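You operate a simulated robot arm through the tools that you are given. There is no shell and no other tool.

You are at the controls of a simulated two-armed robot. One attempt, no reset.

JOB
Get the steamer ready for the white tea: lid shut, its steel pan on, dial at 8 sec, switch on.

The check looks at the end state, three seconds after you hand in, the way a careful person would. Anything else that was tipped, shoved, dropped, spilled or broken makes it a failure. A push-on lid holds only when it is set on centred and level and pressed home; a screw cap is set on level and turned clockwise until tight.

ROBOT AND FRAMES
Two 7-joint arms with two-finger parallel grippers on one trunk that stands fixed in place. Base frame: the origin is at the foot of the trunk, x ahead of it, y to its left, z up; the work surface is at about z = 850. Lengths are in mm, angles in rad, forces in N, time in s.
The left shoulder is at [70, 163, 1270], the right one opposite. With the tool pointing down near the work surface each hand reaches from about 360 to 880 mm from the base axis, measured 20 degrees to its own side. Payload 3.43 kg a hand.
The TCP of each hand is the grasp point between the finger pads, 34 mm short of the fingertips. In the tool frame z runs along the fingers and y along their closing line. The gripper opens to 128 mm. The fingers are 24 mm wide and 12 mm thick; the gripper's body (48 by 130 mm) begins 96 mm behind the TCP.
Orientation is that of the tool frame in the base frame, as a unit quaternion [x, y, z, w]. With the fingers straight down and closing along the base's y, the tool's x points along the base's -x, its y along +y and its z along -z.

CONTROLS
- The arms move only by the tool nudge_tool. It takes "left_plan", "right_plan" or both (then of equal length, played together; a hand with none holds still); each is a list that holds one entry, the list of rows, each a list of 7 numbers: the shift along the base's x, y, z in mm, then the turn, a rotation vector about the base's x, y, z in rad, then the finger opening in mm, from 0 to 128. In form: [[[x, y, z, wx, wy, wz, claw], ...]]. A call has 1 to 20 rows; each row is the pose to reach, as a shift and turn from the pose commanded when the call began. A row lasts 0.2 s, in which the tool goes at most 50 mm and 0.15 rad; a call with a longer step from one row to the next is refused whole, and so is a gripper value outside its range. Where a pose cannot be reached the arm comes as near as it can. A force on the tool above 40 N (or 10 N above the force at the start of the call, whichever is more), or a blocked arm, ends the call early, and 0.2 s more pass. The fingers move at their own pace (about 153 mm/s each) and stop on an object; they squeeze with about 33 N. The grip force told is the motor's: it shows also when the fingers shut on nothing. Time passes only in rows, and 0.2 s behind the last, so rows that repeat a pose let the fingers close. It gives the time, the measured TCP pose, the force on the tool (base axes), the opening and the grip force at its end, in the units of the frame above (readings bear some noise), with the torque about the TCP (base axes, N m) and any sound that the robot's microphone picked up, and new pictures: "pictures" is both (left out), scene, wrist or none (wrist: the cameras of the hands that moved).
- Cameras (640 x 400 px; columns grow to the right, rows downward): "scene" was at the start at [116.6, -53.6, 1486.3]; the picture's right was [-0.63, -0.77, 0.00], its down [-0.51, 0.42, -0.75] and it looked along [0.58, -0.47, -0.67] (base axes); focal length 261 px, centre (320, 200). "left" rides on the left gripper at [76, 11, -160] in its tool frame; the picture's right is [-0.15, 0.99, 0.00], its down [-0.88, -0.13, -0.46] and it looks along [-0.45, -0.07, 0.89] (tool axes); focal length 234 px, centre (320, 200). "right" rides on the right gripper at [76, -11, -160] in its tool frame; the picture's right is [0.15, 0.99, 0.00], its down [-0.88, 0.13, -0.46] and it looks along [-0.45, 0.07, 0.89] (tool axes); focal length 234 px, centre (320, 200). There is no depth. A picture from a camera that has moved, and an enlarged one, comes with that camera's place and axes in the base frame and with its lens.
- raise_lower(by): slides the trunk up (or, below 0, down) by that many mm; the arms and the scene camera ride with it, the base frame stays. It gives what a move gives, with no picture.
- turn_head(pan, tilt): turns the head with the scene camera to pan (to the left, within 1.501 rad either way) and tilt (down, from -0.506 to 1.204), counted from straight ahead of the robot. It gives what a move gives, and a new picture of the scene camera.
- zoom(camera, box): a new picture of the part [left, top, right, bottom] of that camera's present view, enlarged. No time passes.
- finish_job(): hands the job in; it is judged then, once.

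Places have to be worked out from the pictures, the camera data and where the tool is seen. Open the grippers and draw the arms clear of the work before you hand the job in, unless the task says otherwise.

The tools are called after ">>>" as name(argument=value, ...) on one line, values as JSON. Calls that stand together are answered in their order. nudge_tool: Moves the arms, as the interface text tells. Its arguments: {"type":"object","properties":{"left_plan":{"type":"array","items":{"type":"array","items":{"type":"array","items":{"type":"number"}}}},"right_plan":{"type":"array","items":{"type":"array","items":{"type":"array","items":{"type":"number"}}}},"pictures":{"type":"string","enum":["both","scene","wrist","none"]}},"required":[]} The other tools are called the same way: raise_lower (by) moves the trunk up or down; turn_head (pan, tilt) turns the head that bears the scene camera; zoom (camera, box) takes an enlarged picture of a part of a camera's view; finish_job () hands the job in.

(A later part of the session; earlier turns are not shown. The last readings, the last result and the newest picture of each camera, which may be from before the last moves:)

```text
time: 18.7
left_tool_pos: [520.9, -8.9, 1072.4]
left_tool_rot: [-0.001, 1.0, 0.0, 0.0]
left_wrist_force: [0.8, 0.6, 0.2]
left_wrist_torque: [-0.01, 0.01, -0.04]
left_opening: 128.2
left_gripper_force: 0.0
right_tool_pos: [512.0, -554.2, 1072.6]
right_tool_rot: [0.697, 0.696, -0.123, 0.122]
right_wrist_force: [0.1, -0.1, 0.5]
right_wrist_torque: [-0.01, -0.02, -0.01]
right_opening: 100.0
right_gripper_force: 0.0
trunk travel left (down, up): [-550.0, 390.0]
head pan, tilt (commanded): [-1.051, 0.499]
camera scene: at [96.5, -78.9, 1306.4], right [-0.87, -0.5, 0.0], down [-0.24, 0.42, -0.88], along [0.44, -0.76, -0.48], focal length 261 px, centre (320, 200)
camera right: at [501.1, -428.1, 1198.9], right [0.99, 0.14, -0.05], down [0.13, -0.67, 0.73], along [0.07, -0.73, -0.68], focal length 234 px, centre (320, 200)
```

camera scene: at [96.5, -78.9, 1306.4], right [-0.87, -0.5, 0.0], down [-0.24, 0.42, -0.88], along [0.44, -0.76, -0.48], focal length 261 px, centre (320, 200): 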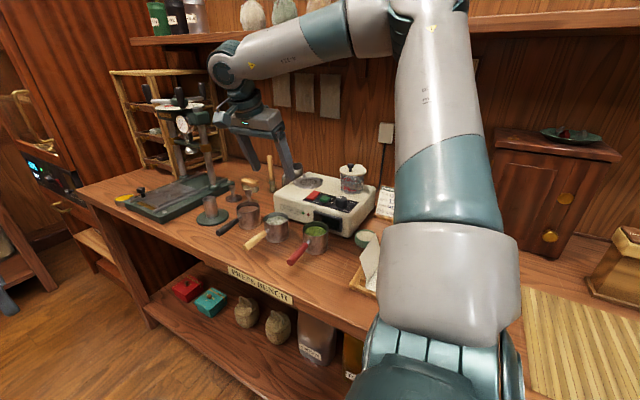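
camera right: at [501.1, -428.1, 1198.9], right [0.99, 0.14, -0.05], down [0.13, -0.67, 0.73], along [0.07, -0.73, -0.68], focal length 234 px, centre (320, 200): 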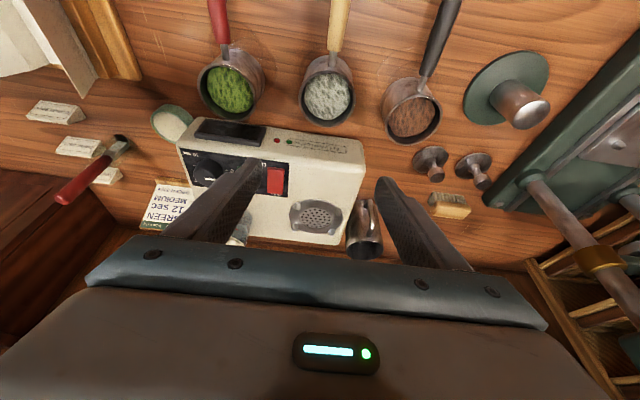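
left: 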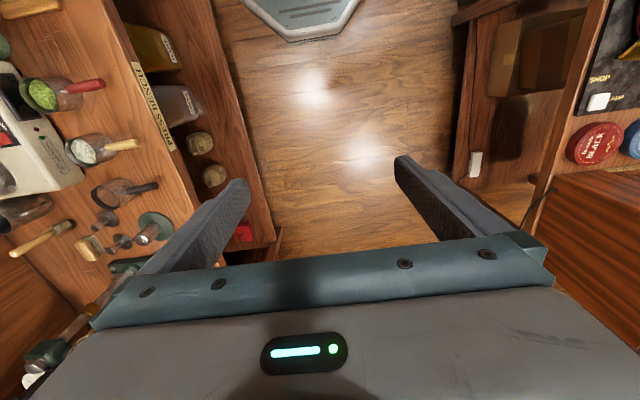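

>>> zoom(camera="scene", box=[260, 140, 400, 260])

>>> zoom(camera="right", box=[240, 20, 420, 140])

>>> zoom(camera="right", box=[250, 160, 390, 260])

```text
3.33 times, centred on (330, 200) of scene
camera zoom: at [96.5, -78.9, 1306.4], right [-0.87, -0.5, 0.0], down [-0.24, 0.42, -0.88], along [0.44, -0.76, -0.48], focal length 870 px, centre (287, 200)
```

zoom: 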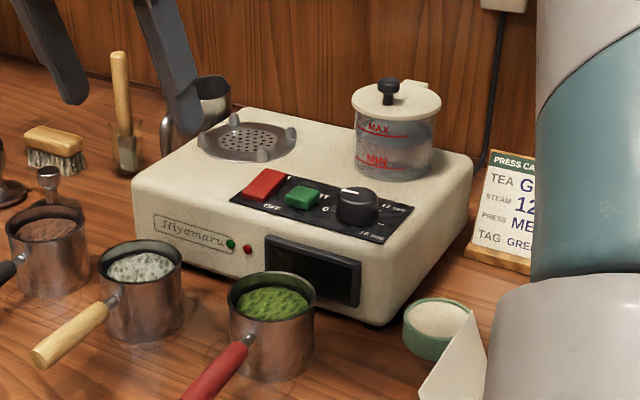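

```text
3.33 times, centred on (330, 80) of right
camera zoom: at [501.1, -428.1, 1198.9], right [0.99, 0.14, -0.05], down [0.13, -0.67, 0.73], along [0.07, -0.73, -0.68], focal length 781 px, centre (287, 600)
```

zoom: 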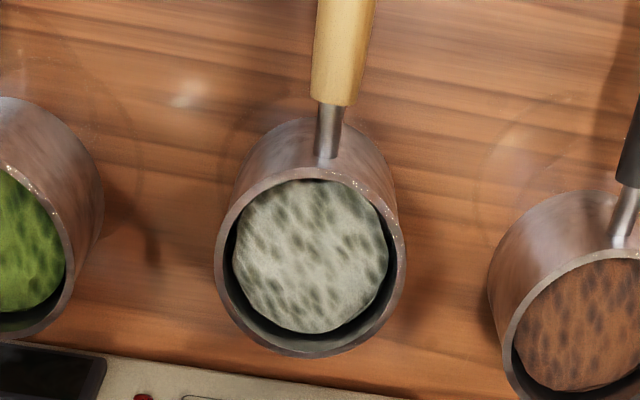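

```text
4.00 times, centred on (320, 210) of right
camera zoom: at [501.1, -428.1, 1198.9], right [0.99, 0.14, -0.05], down [0.13, -0.67, 0.73], along [0.07, -0.73, -0.68], focal length 937 px, centre (320, 160)
```

zoom: 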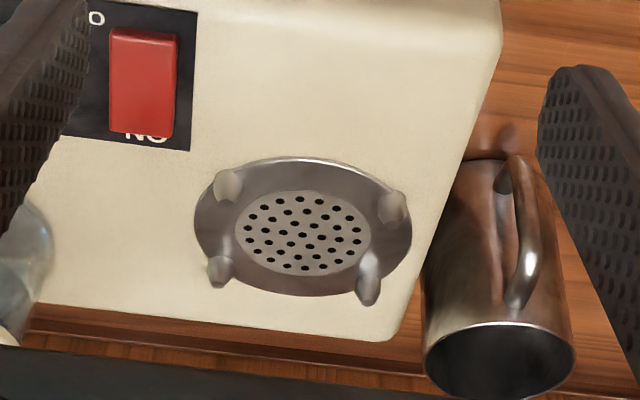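

The lid is clearly shut with its knob up. The white pan's bowl centre is at about (512.8, -554.5), rim z≈906, and the vent plate centre at about (525.6, -745, 943). I'll descend over the white pan with fingers either side of the bowl.

>>> nudge_tool(right_plan=[[[0.5, 3, -40, 0, 0, 0, 100], [0.5, 5, -80, 0, 0, 0, 100], [0.5, 5, -115, 0, 0, 0, 100], [0.5, 5, -140, 0, 0, 0, 100], [0.5, 5, -150, 0, 0, 0, 100], [0.5, 5, -158, 0, 0, 0, 100], [0.5, 5, -158, 0, 0, 0, 100]]], pictures="both")

>>> zoom(camera="scene", box=[220, 170, 340, 270])

```text
time: 20.3
left_tool_pos: [520.7, -8.9, 1072.0]
left_tool_rot: [0.0, 1.0, -0.001, 0.0]
left_wrist_force: [-0.2, -0.1, 0.0]
left_wrist_torque: [0.0, 0.01, -0.01]
left_opening: 127.9
left_gripper_force: 0.0
right_tool_pos: [513.5, -550.8, 914.9]
right_tool_rot: [0.696, 0.697, -0.123, 0.122]
right_wrist_force: [-0.4, -0.6, -0.3]
right_wrist_torque: [0.0, 0.01, 0.01]
right_opening: 100.2
right_gripper_force: 0.1
trunk travel left (down, up): [-550.0, 390.0]
head pan, tilt (commanded): [-1.051, 0.499]
camera scene: at [96.8, -79.3, 1306.3], right [-0.87, -0.5, 0.0], down [-0.24, 0.42, -0.88], along [0.44, -0.76, -0.48], focal length 261 px, centre (320, 200)
camera right: at [502.6, -423.1, 1040.8], right [0.99, 0.14, -0.05], down [0.13, -0.67, 0.73], along [0.07, -0.73, -0.68], focal length 234 px, centre (320, 200)
```

scene: 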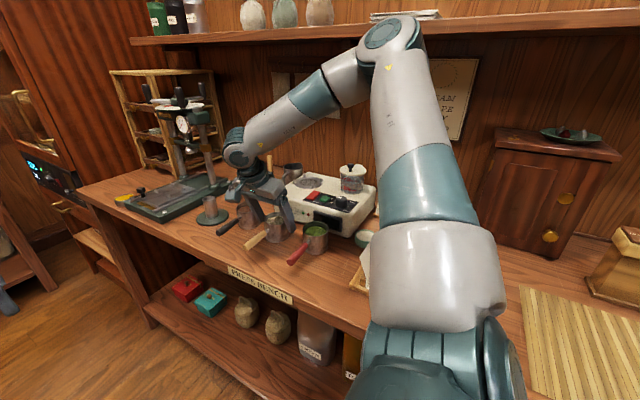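
right: 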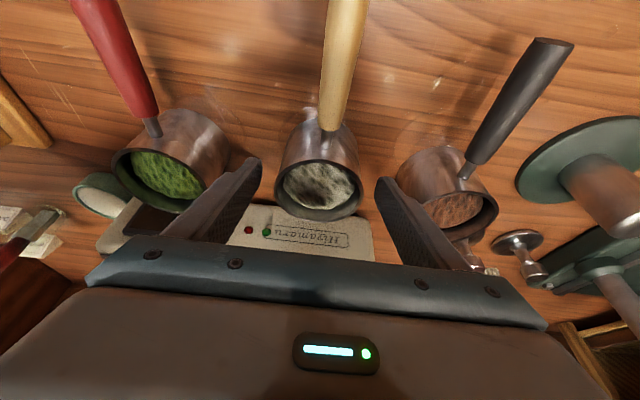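

```text
4.00 times, centred on (280, 220) of scene
camera zoom: at [96.8, -79.3, 1306.3], right [-0.87, -0.5, 0.0], down [-0.24, 0.42, -0.88], along [0.44, -0.76, -0.48], focal length 1045 px, centre (480, 120)
```

zoom: 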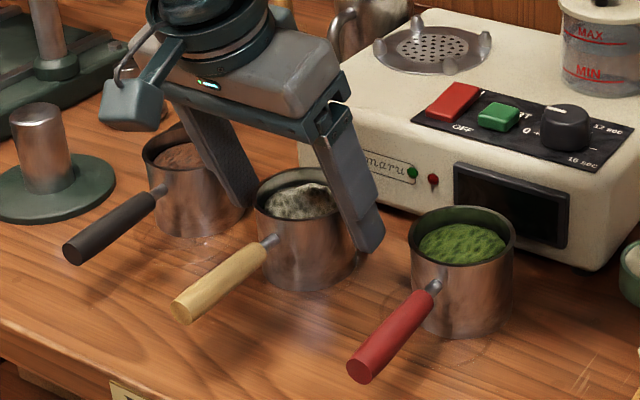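

The fingers straddle the white pan's bowl, centred and clear of the neighbours. Closing on it now.

>>> nudge_tool(right_plan=[[[0, 0, 0, 0, 0, 0, 85], [0, 0, 0, 0, 0, 0, 60], [0, 0, 0, 0, 0, 0, 50], [0, 0, 0, 0, 0, 0, 50]]], pictures="wrist")

```text
time: 21.3
left_tool_pos: [522.5, -8.1, 1070.9]
left_tool_rot: [-0.001, 1.0, 0.0, 0.0]
left_wrist_force: [0.4, 0.1, 0.2]
left_wrist_torque: [-0.01, 0.01, -0.02]
left_opening: 128.1
left_gripper_force: 0.1
right_tool_pos: [512.6, -550.6, 914.9]
right_tool_rot: [0.697, 0.696, -0.123, 0.123]
right_wrist_force: [-0.9, 1.4, 0.8]
right_wrist_torque: [0.03, -0.01, 0.02]
right_opening: 72.4
right_gripper_force: 32.8
trunk travel left (down, up): [-550.0, 390.0]
head pan, tilt (commanded): [-1.051, 0.499]
camera right: at [502.8, -423.3, 1040.6], right [0.99, 0.14, -0.05], down [0.13, -0.67, 0.73], along [0.07, -0.73, -0.68], focal length 234 px, centre (320, 200)
```

right: 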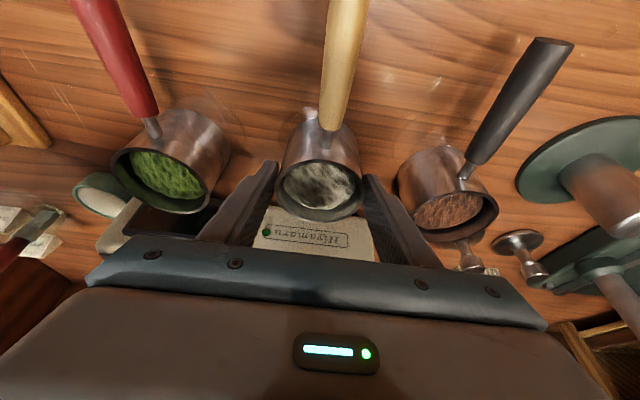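

Gripped at 72.4 mm with 32.8 N. I'll lift slowly 60 mm and check that the pan stays level.

>>> nudge_tool(right_plan=[[[0, 0, 5, 0, 0, 0, 50], [0, 0, 15, 0, 0, 0, 50], [0, 0, 30, 0, 0, 0, 50], [0, 0, 45, 0, 0, 0, 50], [0, 0, 60, 0, 0, 0, 50], [0, 0, 60, 0, 0, 0, 50]]], pictures="both")

>>> zoom(camera="scene", box=[220, 150, 340, 250])

```text
time: 22.7
left_tool_pos: [522.0, -10.2, 1072.1]
left_tool_rot: [0.0, 1.0, -0.001, 0.0]
left_wrist_force: [0.2, -0.9, 0.2]
left_wrist_torque: [0.0, 0.0, 0.01]
left_opening: 128.0
left_gripper_force: 0.0
right_tool_pos: [514.9, -551.0, 975.2]
right_tool_rot: [0.696, 0.696, -0.123, 0.123]
right_wrist_force: [-0.1, 0.1, -3.7]
right_wrist_torque: [0.02, 0.01, 0.03]
right_opening: 72.2
right_gripper_force: 33.2
trunk travel left (down, up): [-550.0, 390.0]
head pan, tilt (commanded): [-1.051, 0.499]
camera scene: at [97.5, -79.9, 1306.2], right [-0.87, -0.5, 0.0], down [-0.24, 0.42, -0.88], along [0.44, -0.76, -0.48], focal length 261 px, centre (320, 200)
camera right: at [503.6, -424.3, 1100.7], right [0.99, 0.14, -0.05], down [0.13, -0.67, 0.73], along [0.07, -0.73, -0.68], focal length 234 px, centre (320, 200)
```

scene: 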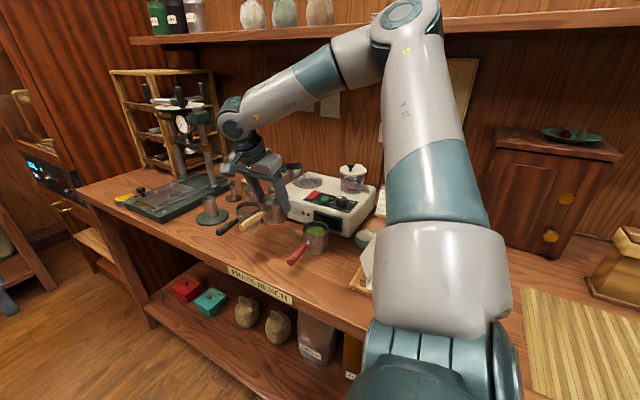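
right: 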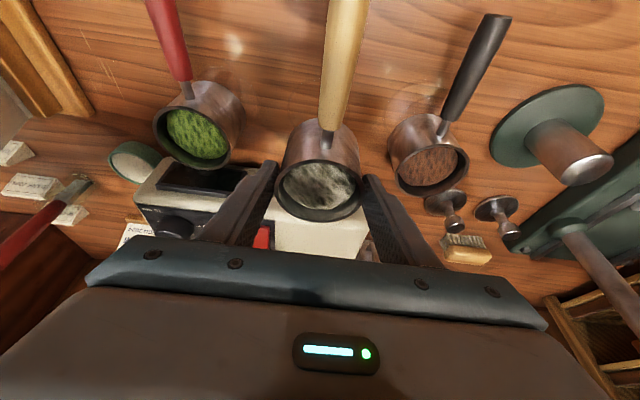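

```text
4.00 times, centred on (280, 200) of scene
camera zoom: at [97.5, -79.9, 1306.2], right [-0.87, -0.5, 0.0], down [-0.24, 0.42, -0.88], along [0.44, -0.76, -0.48], focal length 1045 px, centre (480, 200)
```

zoom: 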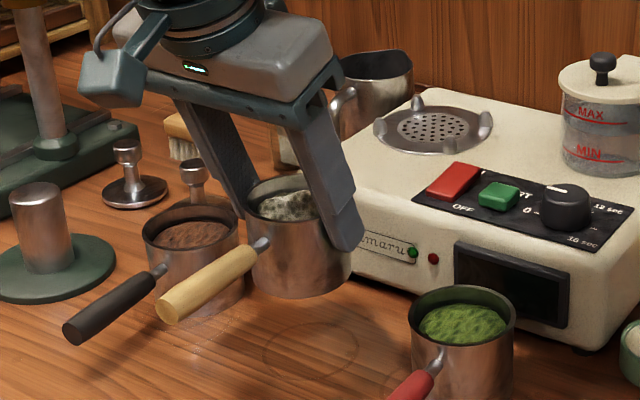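

The pan is level and secure (about 0.38 kg). I'll raise it another 85 mm and carry it over the vent, stopping ~35 mm above the pegs to check alignment.

>>> nudge_tool(right_plan=[[[0, 0, 25, 0, 0, 0, 50], [0, 0, 55, 0, 0, 0, 50], [2, -15, 80, 0, 0, 0, 50], [4, -45, 85, 0, 0, 0, 50], [6, -75, 85, 0, 0, 0, 50], [8, -105, 85, 0, 0, 0, 50], [10, -135, 85, 0, 0, 0, 50], [12, -165, 85, 0, 0, 0, 50], [12.5, -182, 85, 0, 0, 0, 50], [12.5, -190, 85, 0, 0, 0, 50], [12.5, -190, 85, 0, 0, 0, 50]]], pictures="both")

>>> zoom(camera="scene", box=[240, 130, 380, 230])

>>> zoom(camera="right", box=[240, 80, 400, 220])

```text
time: 25.1
left_tool_pos: [522.0, -9.1, 1071.7]
left_tool_rot: [0.0, 1.0, 0.0, 0.0]
left_wrist_force: [0.3, 0.0, -0.7]
left_wrist_torque: [0.03, 0.04, 0.01]
left_opening: 128.0
left_gripper_force: 0.1
right_tool_pos: [524.9, -738.2, 1059.7]
right_tool_rot: [0.696, 0.697, -0.123, 0.123]
right_wrist_force: [0.0, 0.4, -3.9]
right_wrist_torque: [-0.02, -0.01, 0.01]
right_opening: 72.4
right_gripper_force: 33.1
trunk travel left (down, up): [-550.0, 390.0]
head pan, tilt (commanded): [-1.051, 0.499]
camera scene: at [97.3, -79.8, 1306.2], right [-0.87, -0.5, 0.0], down [-0.24, 0.42, -0.88], along [0.44, -0.76, -0.48], focal length 261 px, centre (320, 200)
camera right: at [514.9, -612.9, 1185.7], right [0.99, 0.14, -0.05], down [0.13, -0.67, 0.73], along [0.07, -0.73, -0.68], focal length 234 px, centre (320, 200)
```

scene: 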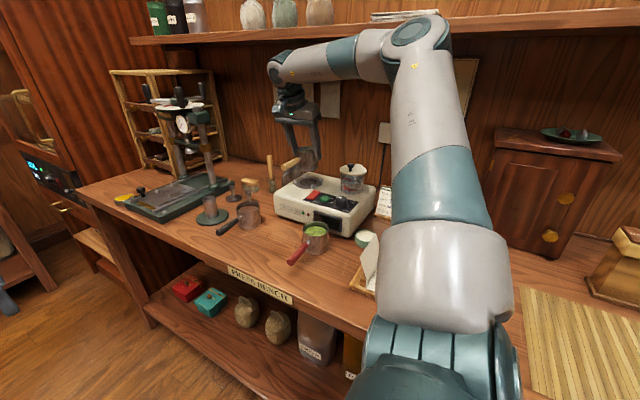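
right: 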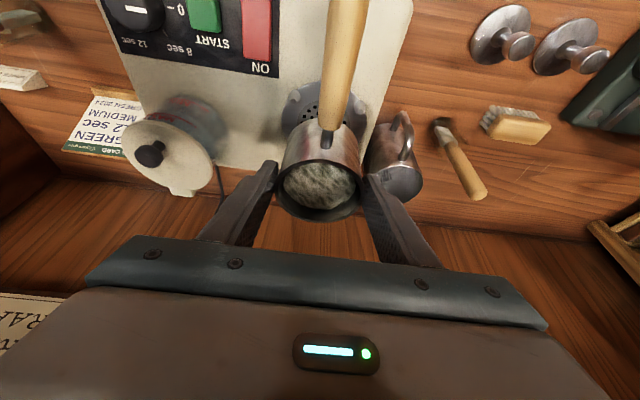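

```text
4.00 times, centred on (310, 180) of scene
camera zoom: at [97.3, -79.8, 1306.2], right [-0.87, -0.5, 0.0], down [-0.24, 0.42, -0.88], along [0.44, -0.76, -0.48], focal length 1045 px, centre (360, 280)
```

zoom: 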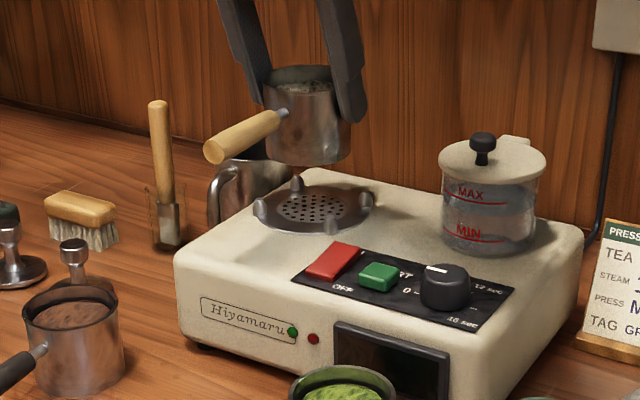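

```text
2.86 times, centred on (320, 150) of right
camera zoom: at [514.9, -612.9, 1185.7], right [0.99, 0.14, -0.05], down [0.13, -0.67, 0.73], along [0.07, -0.73, -0.68], focal length 669 px, centre (320, 343)
```

zoom: 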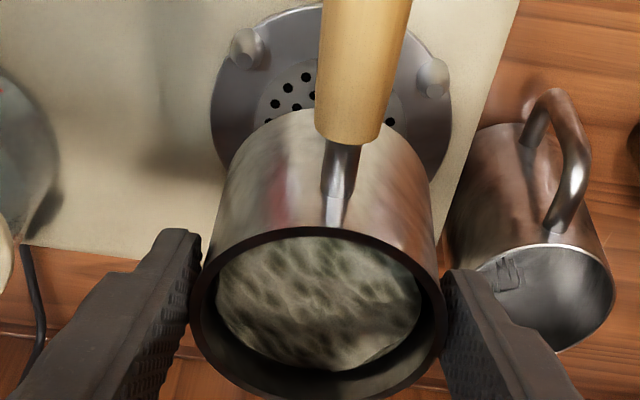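

Alignment check: vent centre works out at about (524.5, -747), so the pan needs to go ~4.5 mm further back. I'll shift and lower to just above the pegs, then look again.

>>> nudge_tool(right_plan=[[[0, -4.5, 0, 0, 0, 0, 50], [0, -4.5, -10, 0, 0, 0, 50], [0, -4.5, -20, 0, 0, 0, 50], [0, -4.5, -25, 0, 0, 0, 50], [0, -4.5, -25, 0, 0, 0, 50]]], pictures="both")

>>> zoom(camera="scene", box=[270, 140, 350, 200])

>>> zoom(camera="right", box=[250, 60, 390, 160])

```text
time: 26.3
left_tool_pos: [521.4, -9.0, 1071.0]
left_tool_rot: [0.0, 1.0, 0.0, 0.001]
left_wrist_force: [0.3, 0.3, 0.6]
left_wrist_torque: [0.0, -0.02, 0.02]
left_opening: 128.1
left_gripper_force: 0.1
right_tool_pos: [526.3, -744.7, 1033.6]
right_tool_rot: [0.697, 0.696, -0.122, 0.123]
right_wrist_force: [0.4, -0.1, -3.4]
right_wrist_torque: [0.0, 0.03, 0.0]
right_opening: 72.2
right_gripper_force: 33.5
trunk travel left (down, up): [-550.0, 390.0]
head pan, tilt (commanded): [-1.051, 0.499]
camera scene: at [97.2, -79.9, 1306.2], right [-0.87, -0.5, 0.0], down [-0.24, 0.42, -0.88], along [0.44, -0.76, -0.48], focal length 261 px, centre (320, 200)
camera right: at [515.8, -618.0, 1159.3], right [0.99, 0.14, -0.05], down [0.13, -0.67, 0.73], along [0.07, -0.73, -0.68], focal length 234 px, centre (320, 200)
```

scene: 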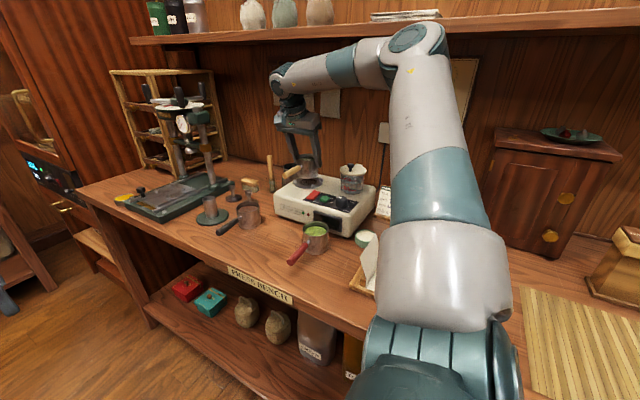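
right: 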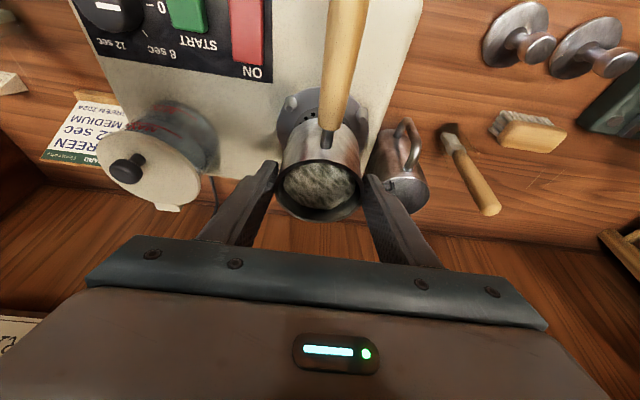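

```text
6.67 times, centred on (310, 170) of scene
camera zoom: at [97.2, -79.9, 1306.2], right [-0.87, -0.5, 0.0], down [-0.24, 0.42, -0.88], along [0.44, -0.76, -0.48], focal length 1741 px, centre (387, 400)
```

zoom: 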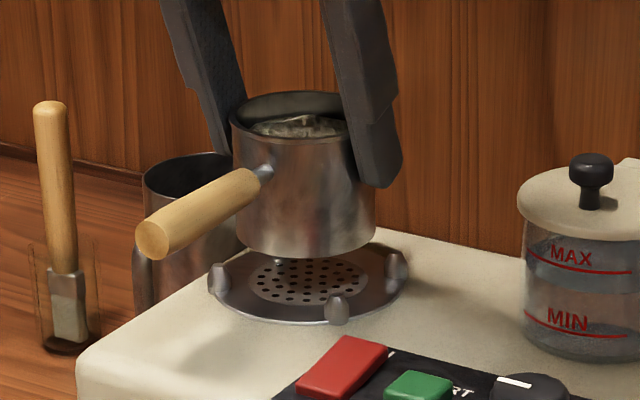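

```text
4.00 times, centred on (320, 110) of right
camera zoom: at [515.8, -618.0, 1159.3], right [0.99, 0.14, -0.05], down [0.13, -0.67, 0.73], along [0.07, -0.73, -0.68], focal length 937 px, centre (320, 560)
```

zoom: 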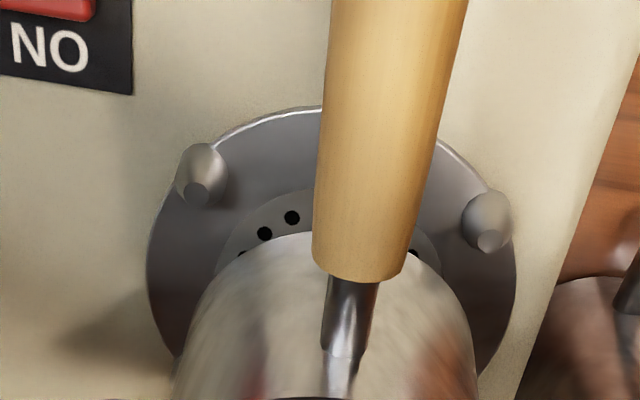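

Both views agree that the vent centre is near (525, -750.5) with the pan about 3 mm short; I'll shift back 3 mm and lower 18 mm so the bottom enters between the pegs, watching the force.

>>> nudge_tool(right_plan=[[[0, -3, 0, 0, 0, 0, 50], [0, -3, -5, 0, 0, 0, 50], [0, -3, -10, 0, 0, 0, 50], [0, -3, -15, 0, 0, 0, 50], [0, -3, -18, 0, 0, 0, 50]]], pictures="wrist")

>>> zoom(camera="scene", box=[270, 140, 350, 200])

>>> zoom(camera="right", box=[250, 60, 390, 160])

```text
time: 27.5
left_tool_pos: [522.0, -8.7, 1072.1]
left_tool_rot: [0.0, 1.0, 0.0, 0.0]
left_wrist_force: [-0.3, 0.9, 0.3]
left_wrist_torque: [-0.01, 0.02, 0.0]
left_opening: 128.2
left_gripper_force: 0.0
right_tool_pos: [526.1, -747.3, 1016.6]
right_tool_rot: [0.696, 0.696, -0.123, 0.122]
right_wrist_force: [-0.4, -0.2, -3.2]
right_wrist_torque: [0.03, -0.01, 0.02]
right_opening: 72.3
right_gripper_force: 32.8
trunk travel left (down, up): [-550.0, 390.0]
head pan, tilt (commanded): [-1.051, 0.499]
camera right: at [515.6, -620.6, 1142.5], right [0.99, 0.14, -0.05], down [0.13, -0.67, 0.73], along [0.07, -0.73, -0.68], focal length 234 px, centre (320, 200)
```

right: 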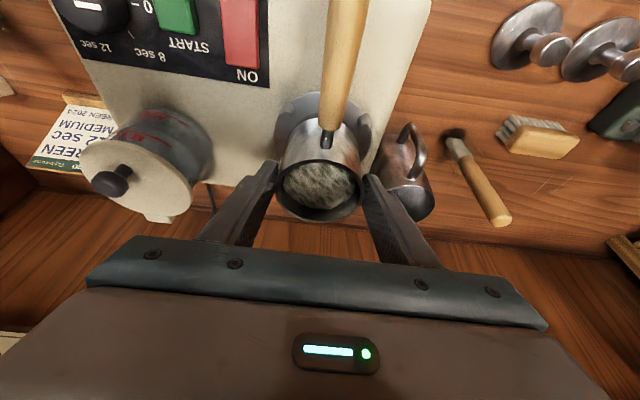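

```text
6.67 times, centred on (310, 170) of scene
camera zoom: at [97.3, -79.9, 1306.2], right [-0.87, -0.5, 0.0], down [-0.24, 0.42, -0.88], along [0.44, -0.76, -0.48], focal length 1741 px, centre (387, 400)
```

zoom: 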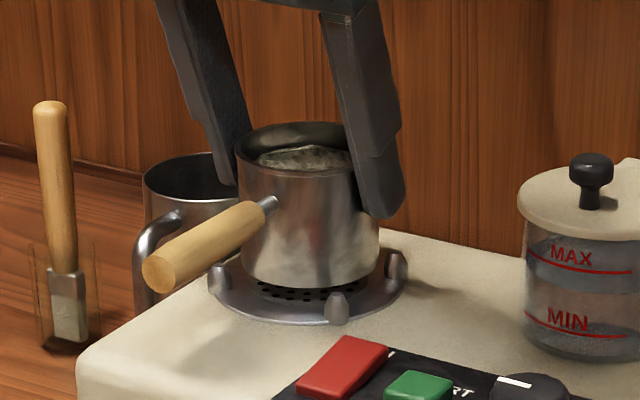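

```text
4.00 times, centred on (320, 110) of right
camera zoom: at [515.6, -620.6, 1142.5], right [0.99, 0.14, -0.05], down [0.13, -0.67, 0.73], along [0.07, -0.73, -0.68], focal length 937 px, centre (320, 560)
```

zoom: 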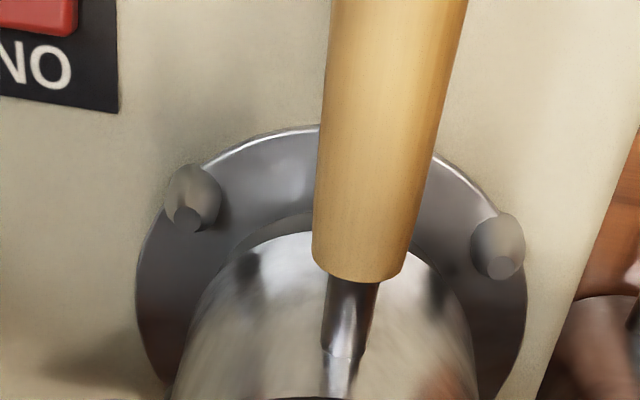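

The pan is now between the pegs and centred in both views, still no contact. I lower in small steps until it rests.

>>> nudge_tool(right_plan=[[[0, 0, -3, 0, 0, 0, 50], [0, 0, -6, 0, 0, 0, 50], [0, 0, -8, 0, 0, 0, 50], [0, 0, -9, 0, 0, 0, 50]]], pictures="none")

>>> zoom(camera="scene", box=[270, 140, 350, 200])

>>> zoom(camera="right", box=[250, 60, 390, 160])

```text
time: 28.5
left_tool_pos: [521.4, -8.0, 1072.1]
left_tool_rot: [0.0, 1.0, 0.0, -0.001]
left_wrist_force: [-0.3, 0.3, -0.1]
left_wrist_torque: [0.0, 0.0, -0.01]
left_opening: 128.1
left_gripper_force: 0.0
right_tool_pos: [525.9, -747.3, 1007.8]
right_tool_rot: [0.696, 0.696, -0.123, 0.123]
right_wrist_force: [-4.0, 3.9, -1.3]
right_wrist_torque: [0.2, 0.19, 0.0]
right_opening: 72.6
right_gripper_force: 33.3
trunk travel left (down, up): [-550.0, 390.0]
head pan, tilt (commanded): [-1.051, 0.499]
```

```text
6.67 times, centred on (310, 170) of scene
camera zoom: at [96.5, -79.1, 1306.3], right [-0.87, -0.5, 0.0], down [-0.24, 0.42, -0.88], along [0.44, -0.76, -0.48], focal length 1741 px, centre (387, 400)
```

zoom: 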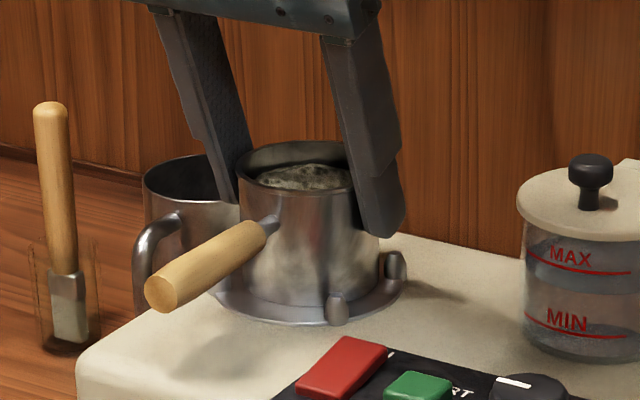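

```text
4.00 times, centred on (320, 110) of right
camera zoom: at [515.0, -620.4, 1133.2], right [0.99, 0.14, -0.05], down [0.13, -0.67, 0.73], along [0.07, -0.73, -0.68], focal length 937 px, centre (320, 560)
```

zoom: 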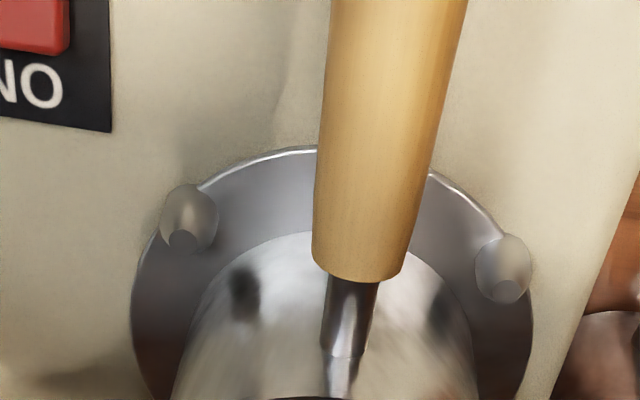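

Side forces (-4, +3.9 N) say the pan is touching the back-right peg, so I ease it 1.5 mm toward -x/+y before lowering further.

>>> nudge_tool(right_plan=[[[-0.8, 0.8, 0, 0, 0, 0, 50], [-1.5, 1.5, 0, 0, 0, 0, 50], [-1.5, 1.5, 0, 0, 0, 0, 50]]], pictures="none")

```text
time: 29.3
left_tool_pos: [521.4, -9.3, 1071.9]
left_tool_rot: [-0.001, 1.0, 0.0, 0.0]
left_wrist_force: [-0.3, -0.1, -0.7]
left_wrist_torque: [-0.01, 0.01, -0.01]
left_opening: 127.9
left_gripper_force: 0.0
right_tool_pos: [524.9, -745.6, 1006.3]
right_tool_rot: [0.697, 0.696, -0.123, 0.123]
right_wrist_force: [0.1, 0.5, -2.8]
right_wrist_torque: [0.0, 0.02, -0.03]
right_opening: 72.4
right_gripper_force: 32.7
trunk travel left (down, up): [-550.0, 390.0]
head pan, tilt (commanded): [-1.051, 0.499]
```

Side forces are gone. Continuing down in 1.5 mm steps.

>>> nudge_tool(right_plan=[[[0, 0, -1.5, 0, 0, 0, 50], [0, 0, -3, 0, 0, 0, 50], [0, 0, -4, 0, 0, 0, 50]]], pictures="none")

>>> zoom(camera="scene", box=[270, 140, 350, 200])

```text
time: 30.1
left_tool_pos: [520.3, -7.7, 1073.0]
left_tool_rot: [0.0, 1.0, 0.0, -0.001]
left_wrist_force: [-0.2, 0.1, 0.0]
left_wrist_torque: [-0.02, -0.01, 0.0]
left_opening: 128.2
left_gripper_force: 0.1
right_tool_pos: [524.0, -745.5, 1005.5]
right_tool_rot: [0.696, 0.696, -0.124, 0.124]
right_wrist_force: [0.4, -3.7, 7.3]
right_wrist_torque: [-0.12, 0.04, 0.04]
right_opening: 72.3
right_gripper_force: 32.8
trunk travel left (down, up): [-550.0, 390.0]
head pan, tilt (commanded): [-1.051, 0.499]
```

```text
6.67 times, centred on (310, 170) of scene
camera zoom: at [96.4, -78.9, 1306.5], right [-0.87, -0.5, 0.0], down [-0.24, 0.42, -0.88], along [0.44, -0.76, -0.48], focal length 1741 px, centre (387, 400)
```

zoom: 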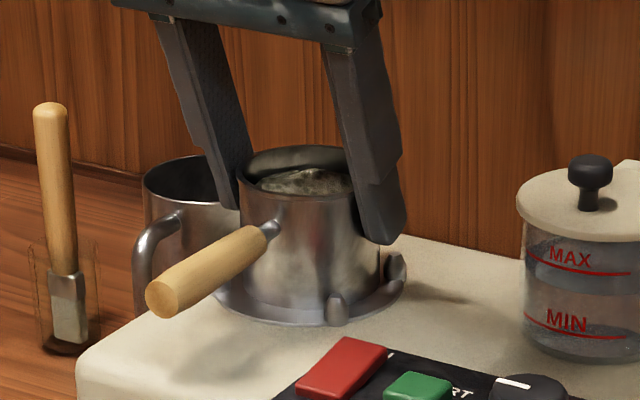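

The pan now rests on the vent plate (about 10 N support, bottom at z≈940.6, matching the plate). I'll relieve the pressing, then open the fingers gently.

>>> nudge_tool(right_plan=[[[0, 0, 1.5, 0, 0, 0, 50], [0, 0, 1.5, 0, 0, 0, 72], [0, 0, 1.5, 0, 0, 0, 78], [0, 0, 1.5, 0, 0, 0, 84], [0, 0, 1.5, 0, 0, 0, 92], [0, 0, 1.5, 0, 0, 0, 92]]], pictures="wrist")

>>> zoom(camera="scene", box=[270, 140, 350, 200])

>>> zoom(camera="right", box=[230, 80, 410, 240])

```text
time: 31.5
left_tool_pos: [521.7, -8.1, 1072.4]
left_tool_rot: [0.001, 1.0, 0.0, -0.001]
left_wrist_force: [-0.1, 1.2, 0.7]
left_wrist_torque: [0.01, 0.0, -0.03]
left_opening: 127.8
left_gripper_force: 0.0
right_tool_pos: [524.4, -745.9, 1005.5]
right_tool_rot: [0.696, 0.696, -0.124, 0.124]
right_wrist_force: [0.6, 0.3, -0.7]
right_wrist_torque: [-0.02, -0.01, -0.01]
right_opening: 92.3
right_gripper_force: 0.0
trunk travel left (down, up): [-550.0, 390.0]
head pan, tilt (commanded): [-1.051, 0.499]
camera right: at [513.2, -619.0, 1130.9], right [0.99, 0.14, -0.05], down [0.13, -0.67, 0.73], along [0.07, -0.73, -0.68], focal length 234 px, centre (320, 200)
```

right: 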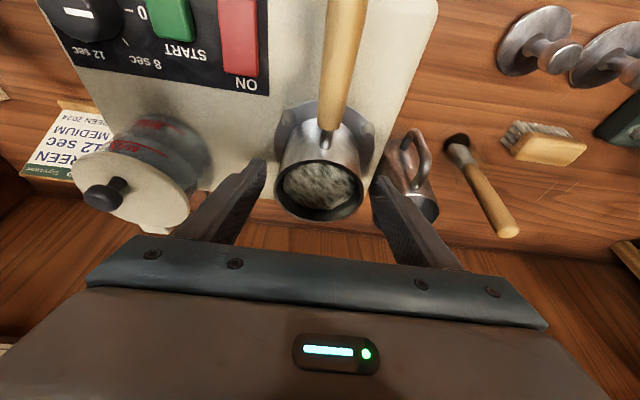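

```text
6.67 times, centred on (310, 170) of scene
camera zoom: at [96.9, -79.4, 1306.3], right [-0.87, -0.5, 0.0], down [-0.24, 0.42, -0.88], along [0.44, -0.76, -0.48], focal length 1741 px, centre (387, 400)
```

zoom: 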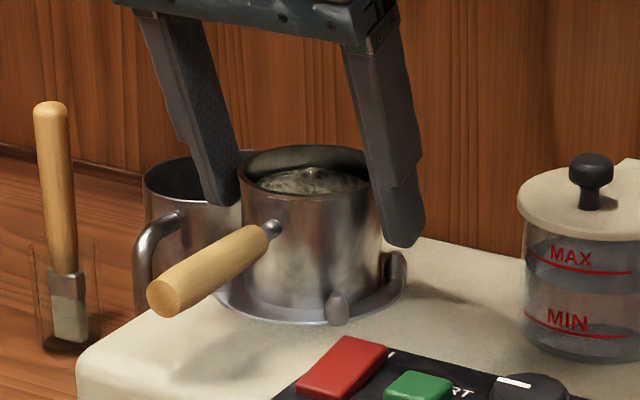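

```text
2.50 times, centred on (320, 160) of right
camera zoom: at [513.2, -619.0, 1130.9], right [0.99, 0.14, -0.05], down [0.13, -0.67, 0.73], along [0.07, -0.73, -0.68], focal length 585 px, centre (320, 300)
```

zoom: 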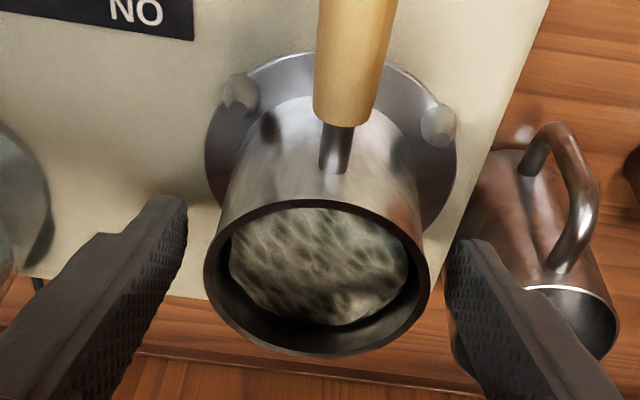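

The pan is released and sits level on the vent between the pegs, handle toward the front. Now I lift straight up, then move over to the dial (centre about (362, -664.5)) while straightening the hand.

>>> nudge_tool(right_plan=[[[0, 0, 20, 0, 0, 0, 92], [0, 0, 50, 0, 0, 0, 92], [0, 0, 90, 0, 0, 0, 92], [-20, 20, 100, 0.06, 0, 0, 92], [-50, 40, 100, 0.13, 0, 0, 80], [-85, 60, 100, 0.2, 0, 0, 70], [-120, 75, 100, 0.27, 0, 0, 60], [-150, 80, 100, 0.33, 0, 0, 60], [-162, 81, 100, 0.349, 0, 0, 60], [-162, 81, 100, 0.349, 0, 0, 60]]], pictures="both")

>>> zoom(camera="scene", box=[260, 140, 400, 260])

```text
time: 33.7
left_tool_pos: [521.9, -8.6, 1072.0]
left_tool_rot: [-0.001, 1.0, 0.0, 0.0]
left_wrist_force: [0.8, 0.4, -0.3]
left_wrist_torque: [-0.01, 0.0, -0.02]
left_opening: 127.9
left_gripper_force: 0.0
right_tool_pos: [361.1, -665.7, 1104.1]
right_tool_rot: [0.708, 0.707, -0.001, 0.0]
right_wrist_force: [-0.2, 0.4, 0.2]
right_wrist_torque: [-0.02, -0.01, 0.0]
right_opening: 59.8
right_gripper_force: 0.0
trunk travel left (down, up): [-550.0, 390.0]
head pan, tilt (commanded): [-1.051, 0.499]
camera scene: at [97.0, -79.5, 1306.3], right [-0.87, -0.5, 0.0], down [-0.24, 0.42, -0.88], along [0.44, -0.76, -0.48], focal length 261 px, centre (320, 200)
camera right: at [351.5, -589.1, 1265.1], right [0.99, 0.15, 0.0], down [0.13, -0.88, 0.46], along [0.07, -0.45, -0.89], focal length 234 px, centre (320, 200)
```

scene: 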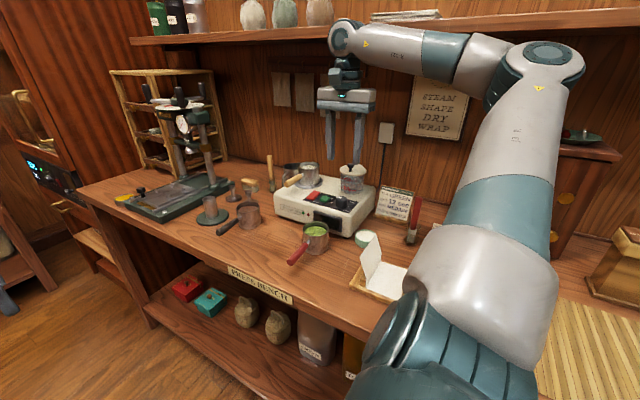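
right: 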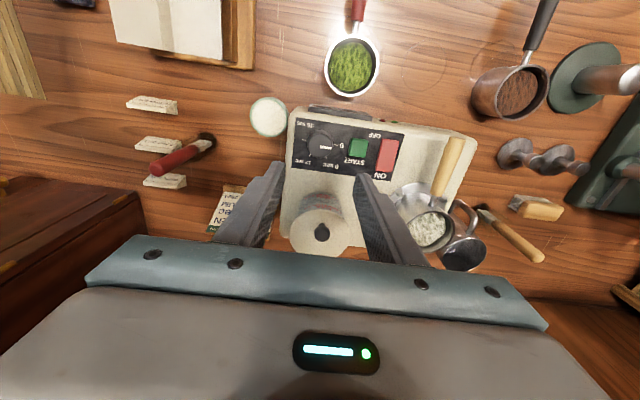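

```text
3.33 times, centred on (330, 200) of scene
camera zoom: at [97.0, -79.5, 1306.3], right [-0.87, -0.5, 0.0], down [-0.24, 0.42, -0.88], along [0.44, -0.76, -0.48], focal length 870 px, centre (287, 200)
```

zoom: 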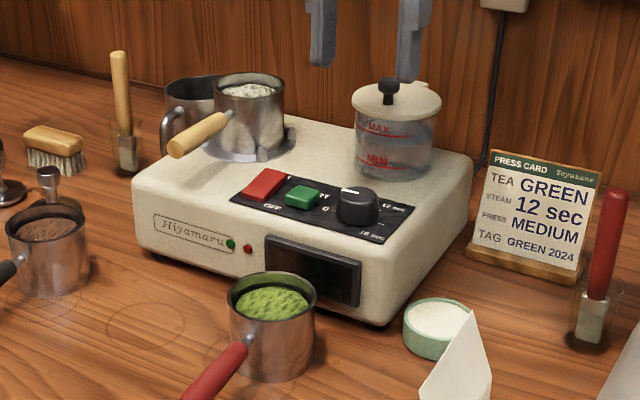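

Pan and lid look right. I'll zoom on the panel from the wrist camera to fix the dial's position and pointer.

>>> zoom(camera="right", box=[280, 100, 420, 190])

```text
4.44 times, centred on (350, 145) of right
camera zoom: at [351.5, -589.1, 1265.1], right [0.99, 0.15, 0.0], down [0.13, -0.88, 0.46], along [0.07, -0.45, -0.89], focal length 1041 px, centre (187, 444)
```

zoom: 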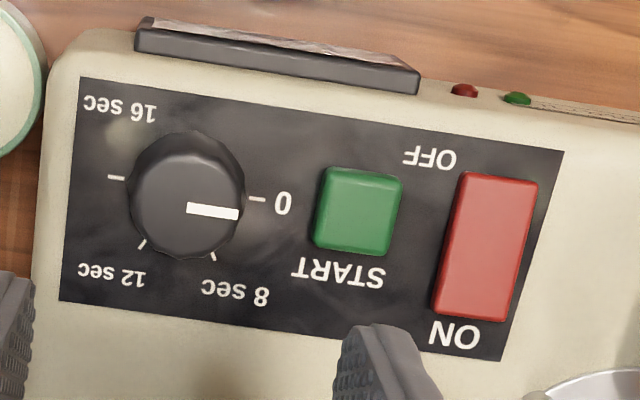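

Dial centre is at about (363, -664.5), 8-sec tick is 60° clockwise of the pointer. I'll yaw the hand +120° so the 60° clockwise turn keeps the fingers clear of START and the tank.

>>> nudge_tool(right_plan=[[[0, 0, 0, 0, 0, 0.14, 60], [0, 0, 0, 0, 0, 0.28, 60], [0, 0, 0, 0, 0, 0.42, 60], [0, 0, 0, 0, 0, 0.56, 60], [0, 0, 0, 0, 0, 0.7, 60], [0, 0, 0, 0, 0, 0.84, 60], [0, 0, 0, 0, 0, 0.98, 60], [0, 0, 0, 0, 0, 1.12, 60], [0, 0, 0, 0, 0, 1.26, 60], [0, 0, 0, 0, 0, 1.4, 60], [0, 0, 0, 0, 0, 1.54, 60], [0, 0, 0, 0, 0, 1.68, 60], [0, 0, 0, 0, 0, 1.82, 60], [0, 0, 0, 0, 0, 1.96, 60], [1, 1, 0, 0, 0, 2.094, 60], [1, 1, 0, 0, 0, 2.094, 60]]], pictures="both")

```text
time: 37.1
left_tool_pos: [520.8, -9.1, 1071.4]
left_tool_rot: [0.001, 1.0, 0.001, 0.0]
left_wrist_force: [0.1, -0.9, -0.4]
left_wrist_torque: [0.0, -0.01, -0.01]
left_opening: 127.9
left_gripper_force: 0.1
right_tool_pos: [358.6, -501.2, 1072.4]
right_tool_rot: [-0.258, 0.966, 0.001, 0.001]
right_wrist_force: [-0.6, -0.1, 0.1]
right_wrist_torque: [0.01, 0.03, 0.01]
right_opening: 59.9
right_gripper_force: 0.1
right hand out of reach, approached as far as the arm can: row 11, 12, 13, 14, 15, 16
trunk travel left (down, up): [-550.0, 390.0]
head pan, tilt (commanded): [-1.051, 0.499]
camera scene: at [97.0, -80.2, 1306.2], right [-0.87, -0.5, 0.0], down [-0.24, 0.42, -0.88], along [0.44, -0.76, -0.48], focal length 261 px, centre (320, 200)
camera right: at [298.5, -549.3, 1234.0], right [-0.62, 0.78, 0.0], down [0.7, 0.55, 0.46], along [0.36, 0.28, -0.89], focal length 234 px, centre (320, 200)
```

scene: 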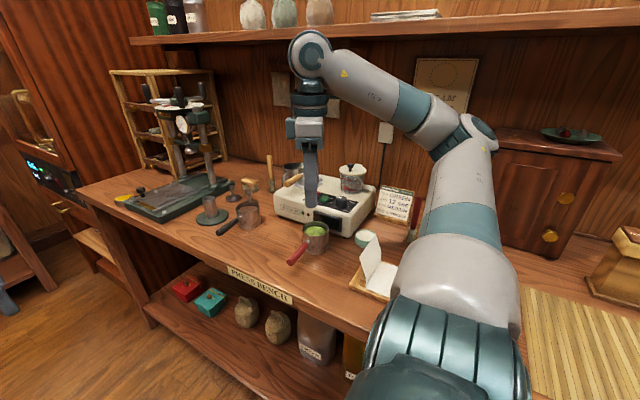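
right: 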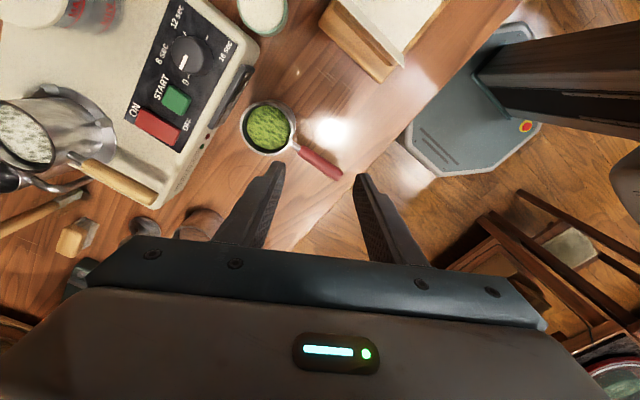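

The wrist hit a joint limit past ~85° yaw and the hand drifted back (harmlessly, in free air). I'll turn it back the other way and use the -60° → -120° range instead.

>>> nudge_tool(right_plan=[[[0, 0, 0, 0, 0, -0.14, 60], [0, 0, 0, 0, 0, -0.28, 60], [0, 0, 0, 0, 0, -0.42, 60], [0, 0, 0, 0, 0, -0.56, 60], [0, 0, 0, 0, 0, -0.7, 60], [0, 0, 0, 0, 0, -0.84, 60], [0, 0, 0, 0, 0, -0.98, 60], [0, 0, 0, 0, 0, -1.12, 60], [0, 0, 0, 0, 0, -1.26, 60], [0, 0, 0, 0, 0, -1.4, 60], [0, 0, 0, 0, 0, -1.54, 60], [0, 0, 0, 0, 0, -1.68, 60], [0, 0, 0, 0, 0, -1.82, 60], [0, 0, 0, 0, 0, -1.96, 60], [0, 0, 0, 0, 0, -2.094, 60]]], pictures="none")

```text
time: 40.3
left_tool_pos: [520.7, -8.5, 1071.6]
left_tool_rot: [0.001, 1.0, 0.0, 0.0]
left_wrist_force: [-0.5, -0.1, 0.3]
left_wrist_torque: [-0.03, 0.02, 0.0]
left_opening: 128.2
left_gripper_force: 0.0
right_tool_pos: [354.2, -502.7, 1073.6]
right_tool_rot: [0.708, 0.706, 0.0, 0.0]
right_wrist_force: [-0.3, 0.5, -0.3]
right_wrist_torque: [0.01, 0.01, -0.02]
right_opening: 60.0
right_gripper_force: 0.0
trunk travel left (down, up): [-550.0, 390.0]
head pan, tilt (commanded): [-1.051, 0.499]
```

Yaw is back to 0 at (354, -503, 1074). Now I go back over the dial while yawing to -60°.

>>> nudge_tool(right_plan=[[[1, -20, 10, 0, 0, -0.13, 60], [2, -40, 20, 0, 0, -0.26, 60], [3, -60, 25, 0, 0, -0.39, 60], [4, -80, 25, 0, 0, -0.52, 60], [5, -100, 25, 0, 0, -0.65, 60], [6, -120, 25, 0, 0, -0.78, 60], [7, -140, 25, 0, 0, -0.91, 60], [8.5, -162, 25, 0, 0, -1.047, 60], [8.5, -162, 25, 0, 0, -1.047, 60]]], pictures="both")

```text
time: 42.3
left_tool_pos: [521.3, -8.3, 1071.5]
left_tool_rot: [0.0, 1.0, 0.0, 0.0]
left_wrist_force: [0.4, -0.1, 0.5]
left_wrist_torque: [0.02, -0.01, 0.01]
left_opening: 128.0
left_gripper_force: 0.0
right_tool_pos: [362.5, -665.8, 1097.8]
right_tool_rot: [0.966, 0.258, -0.001, 0.001]
right_wrist_force: [-0.3, -0.7, -0.3]
right_wrist_torque: [0.01, -0.02, 0.02]
right_opening: 59.9
right_gripper_force: 0.1
trunk travel left (down, up): [-550.0, 390.0]
head pan, tilt (commanded): [-1.051, 0.499]
camera scene: at [96.8, -79.2, 1306.3], right [-0.87, -0.5, 0.0], down [-0.24, 0.42, -0.88], along [0.44, -0.76, -0.48], focal length 261 px, centre (320, 200)
camera right: at [423.1, -616.8, 1258.4], right [0.62, -0.78, 0.0], down [-0.7, -0.55, 0.46], along [-0.36, -0.28, -0.89], focal length 234 px, centre (320, 200)
```

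scene: 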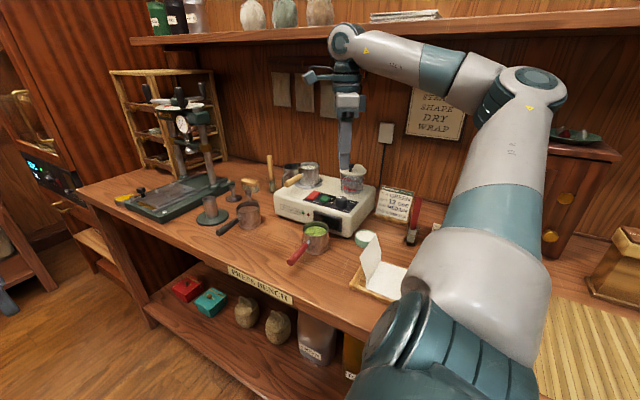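
right: 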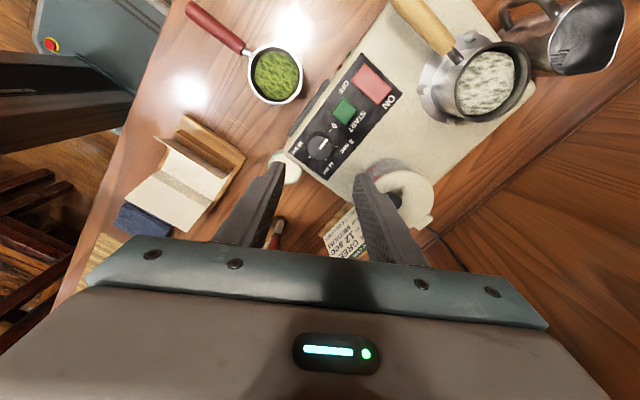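

Now over the dial at yaw -60°. Before gripping, I'll test in the air that the further -60° turn is reachable and come back.

>>> nudge_tool(right_plan=[[[0, 0, 0, 0, 0, -0.14, 60], [0, 0, 0, 0, 0, -0.28, 60], [0, 0, 0, 0, 0, -0.42, 60], [0, 0, 0, 0, 0, -0.56, 60], [0, 0, 0, 0, 0, -0.7, 60], [0, 0, 0, 0, 0, -0.84, 60], [0, 0, 0, 0, 0, -0.98, 60], [0, 0, 0, 0, 0, -1.1, 60], [0, 0, 0, 0, 0, -0.98, 60], [0, 0, 0, 0, 0, -0.84, 60], [0, 0, 0, 0, 0, -0.7, 60], [0, 0, 0, 0, 0, -0.56, 60], [0, 0, 0, 0, 0, -0.42, 60], [0, 0, 0, 0, 0, -0.28, 60], [0, 0, 0, 0, 0, -0.14, 60], [0, 0, 0, 0, 0, 0, 60], [0, 0, 0, 0, 0, 0, 60]]], pictures="wrist")

>>> zoom(camera="right", box=[280, 60, 420, 190])

```text
time: 45.9
left_tool_pos: [521.8, -8.7, 1071.8]
left_tool_rot: [0.0, 1.0, 0.0, -0.001]
left_wrist_force: [1.0, 0.5, -0.3]
left_wrist_torque: [-0.01, 0.0, 0.02]
left_opening: 128.3
left_gripper_force: 0.1
right_tool_pos: [362.7, -664.3, 1098.5]
right_tool_rot: [0.966, 0.26, -0.001, 0.001]
right_wrist_force: [-0.3, -0.3, 0.2]
right_wrist_torque: [-0.02, 0.02, 0.0]
right_opening: 60.0
right_gripper_force: 0.2
trunk travel left (down, up): [-550.0, 390.0]
head pan, tilt (commanded): [-1.051, 0.499]
camera right: at [422.9, -616.5, 1259.7], right [0.62, -0.78, 0.0], down [-0.7, -0.55, 0.46], along [-0.36, -0.28, -0.89], focal length 234 px, centre (320, 200)
```

right: 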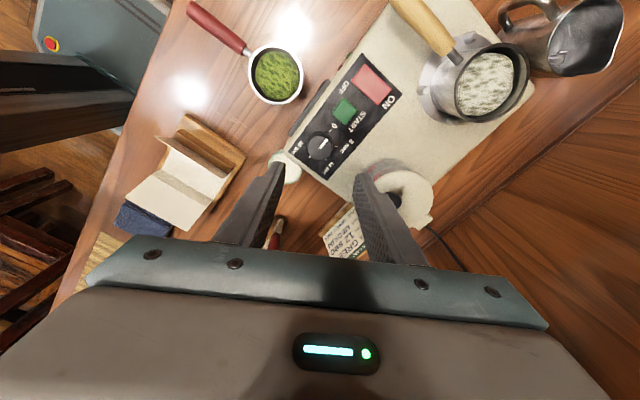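

```text
3.08 times, centred on (350, 125) of right
camera zoom: at [422.9, -616.5, 1259.7], right [0.62, -0.78, 0.0], down [-0.7, -0.55, 0.46], along [-0.36, -0.28, -0.89], focal length 720 px, centre (228, 431)
```

zoom: 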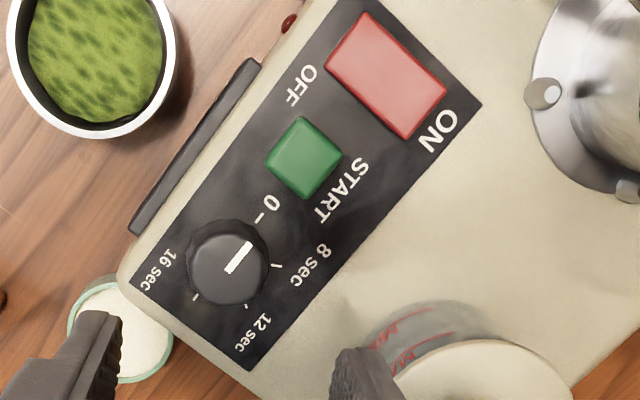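

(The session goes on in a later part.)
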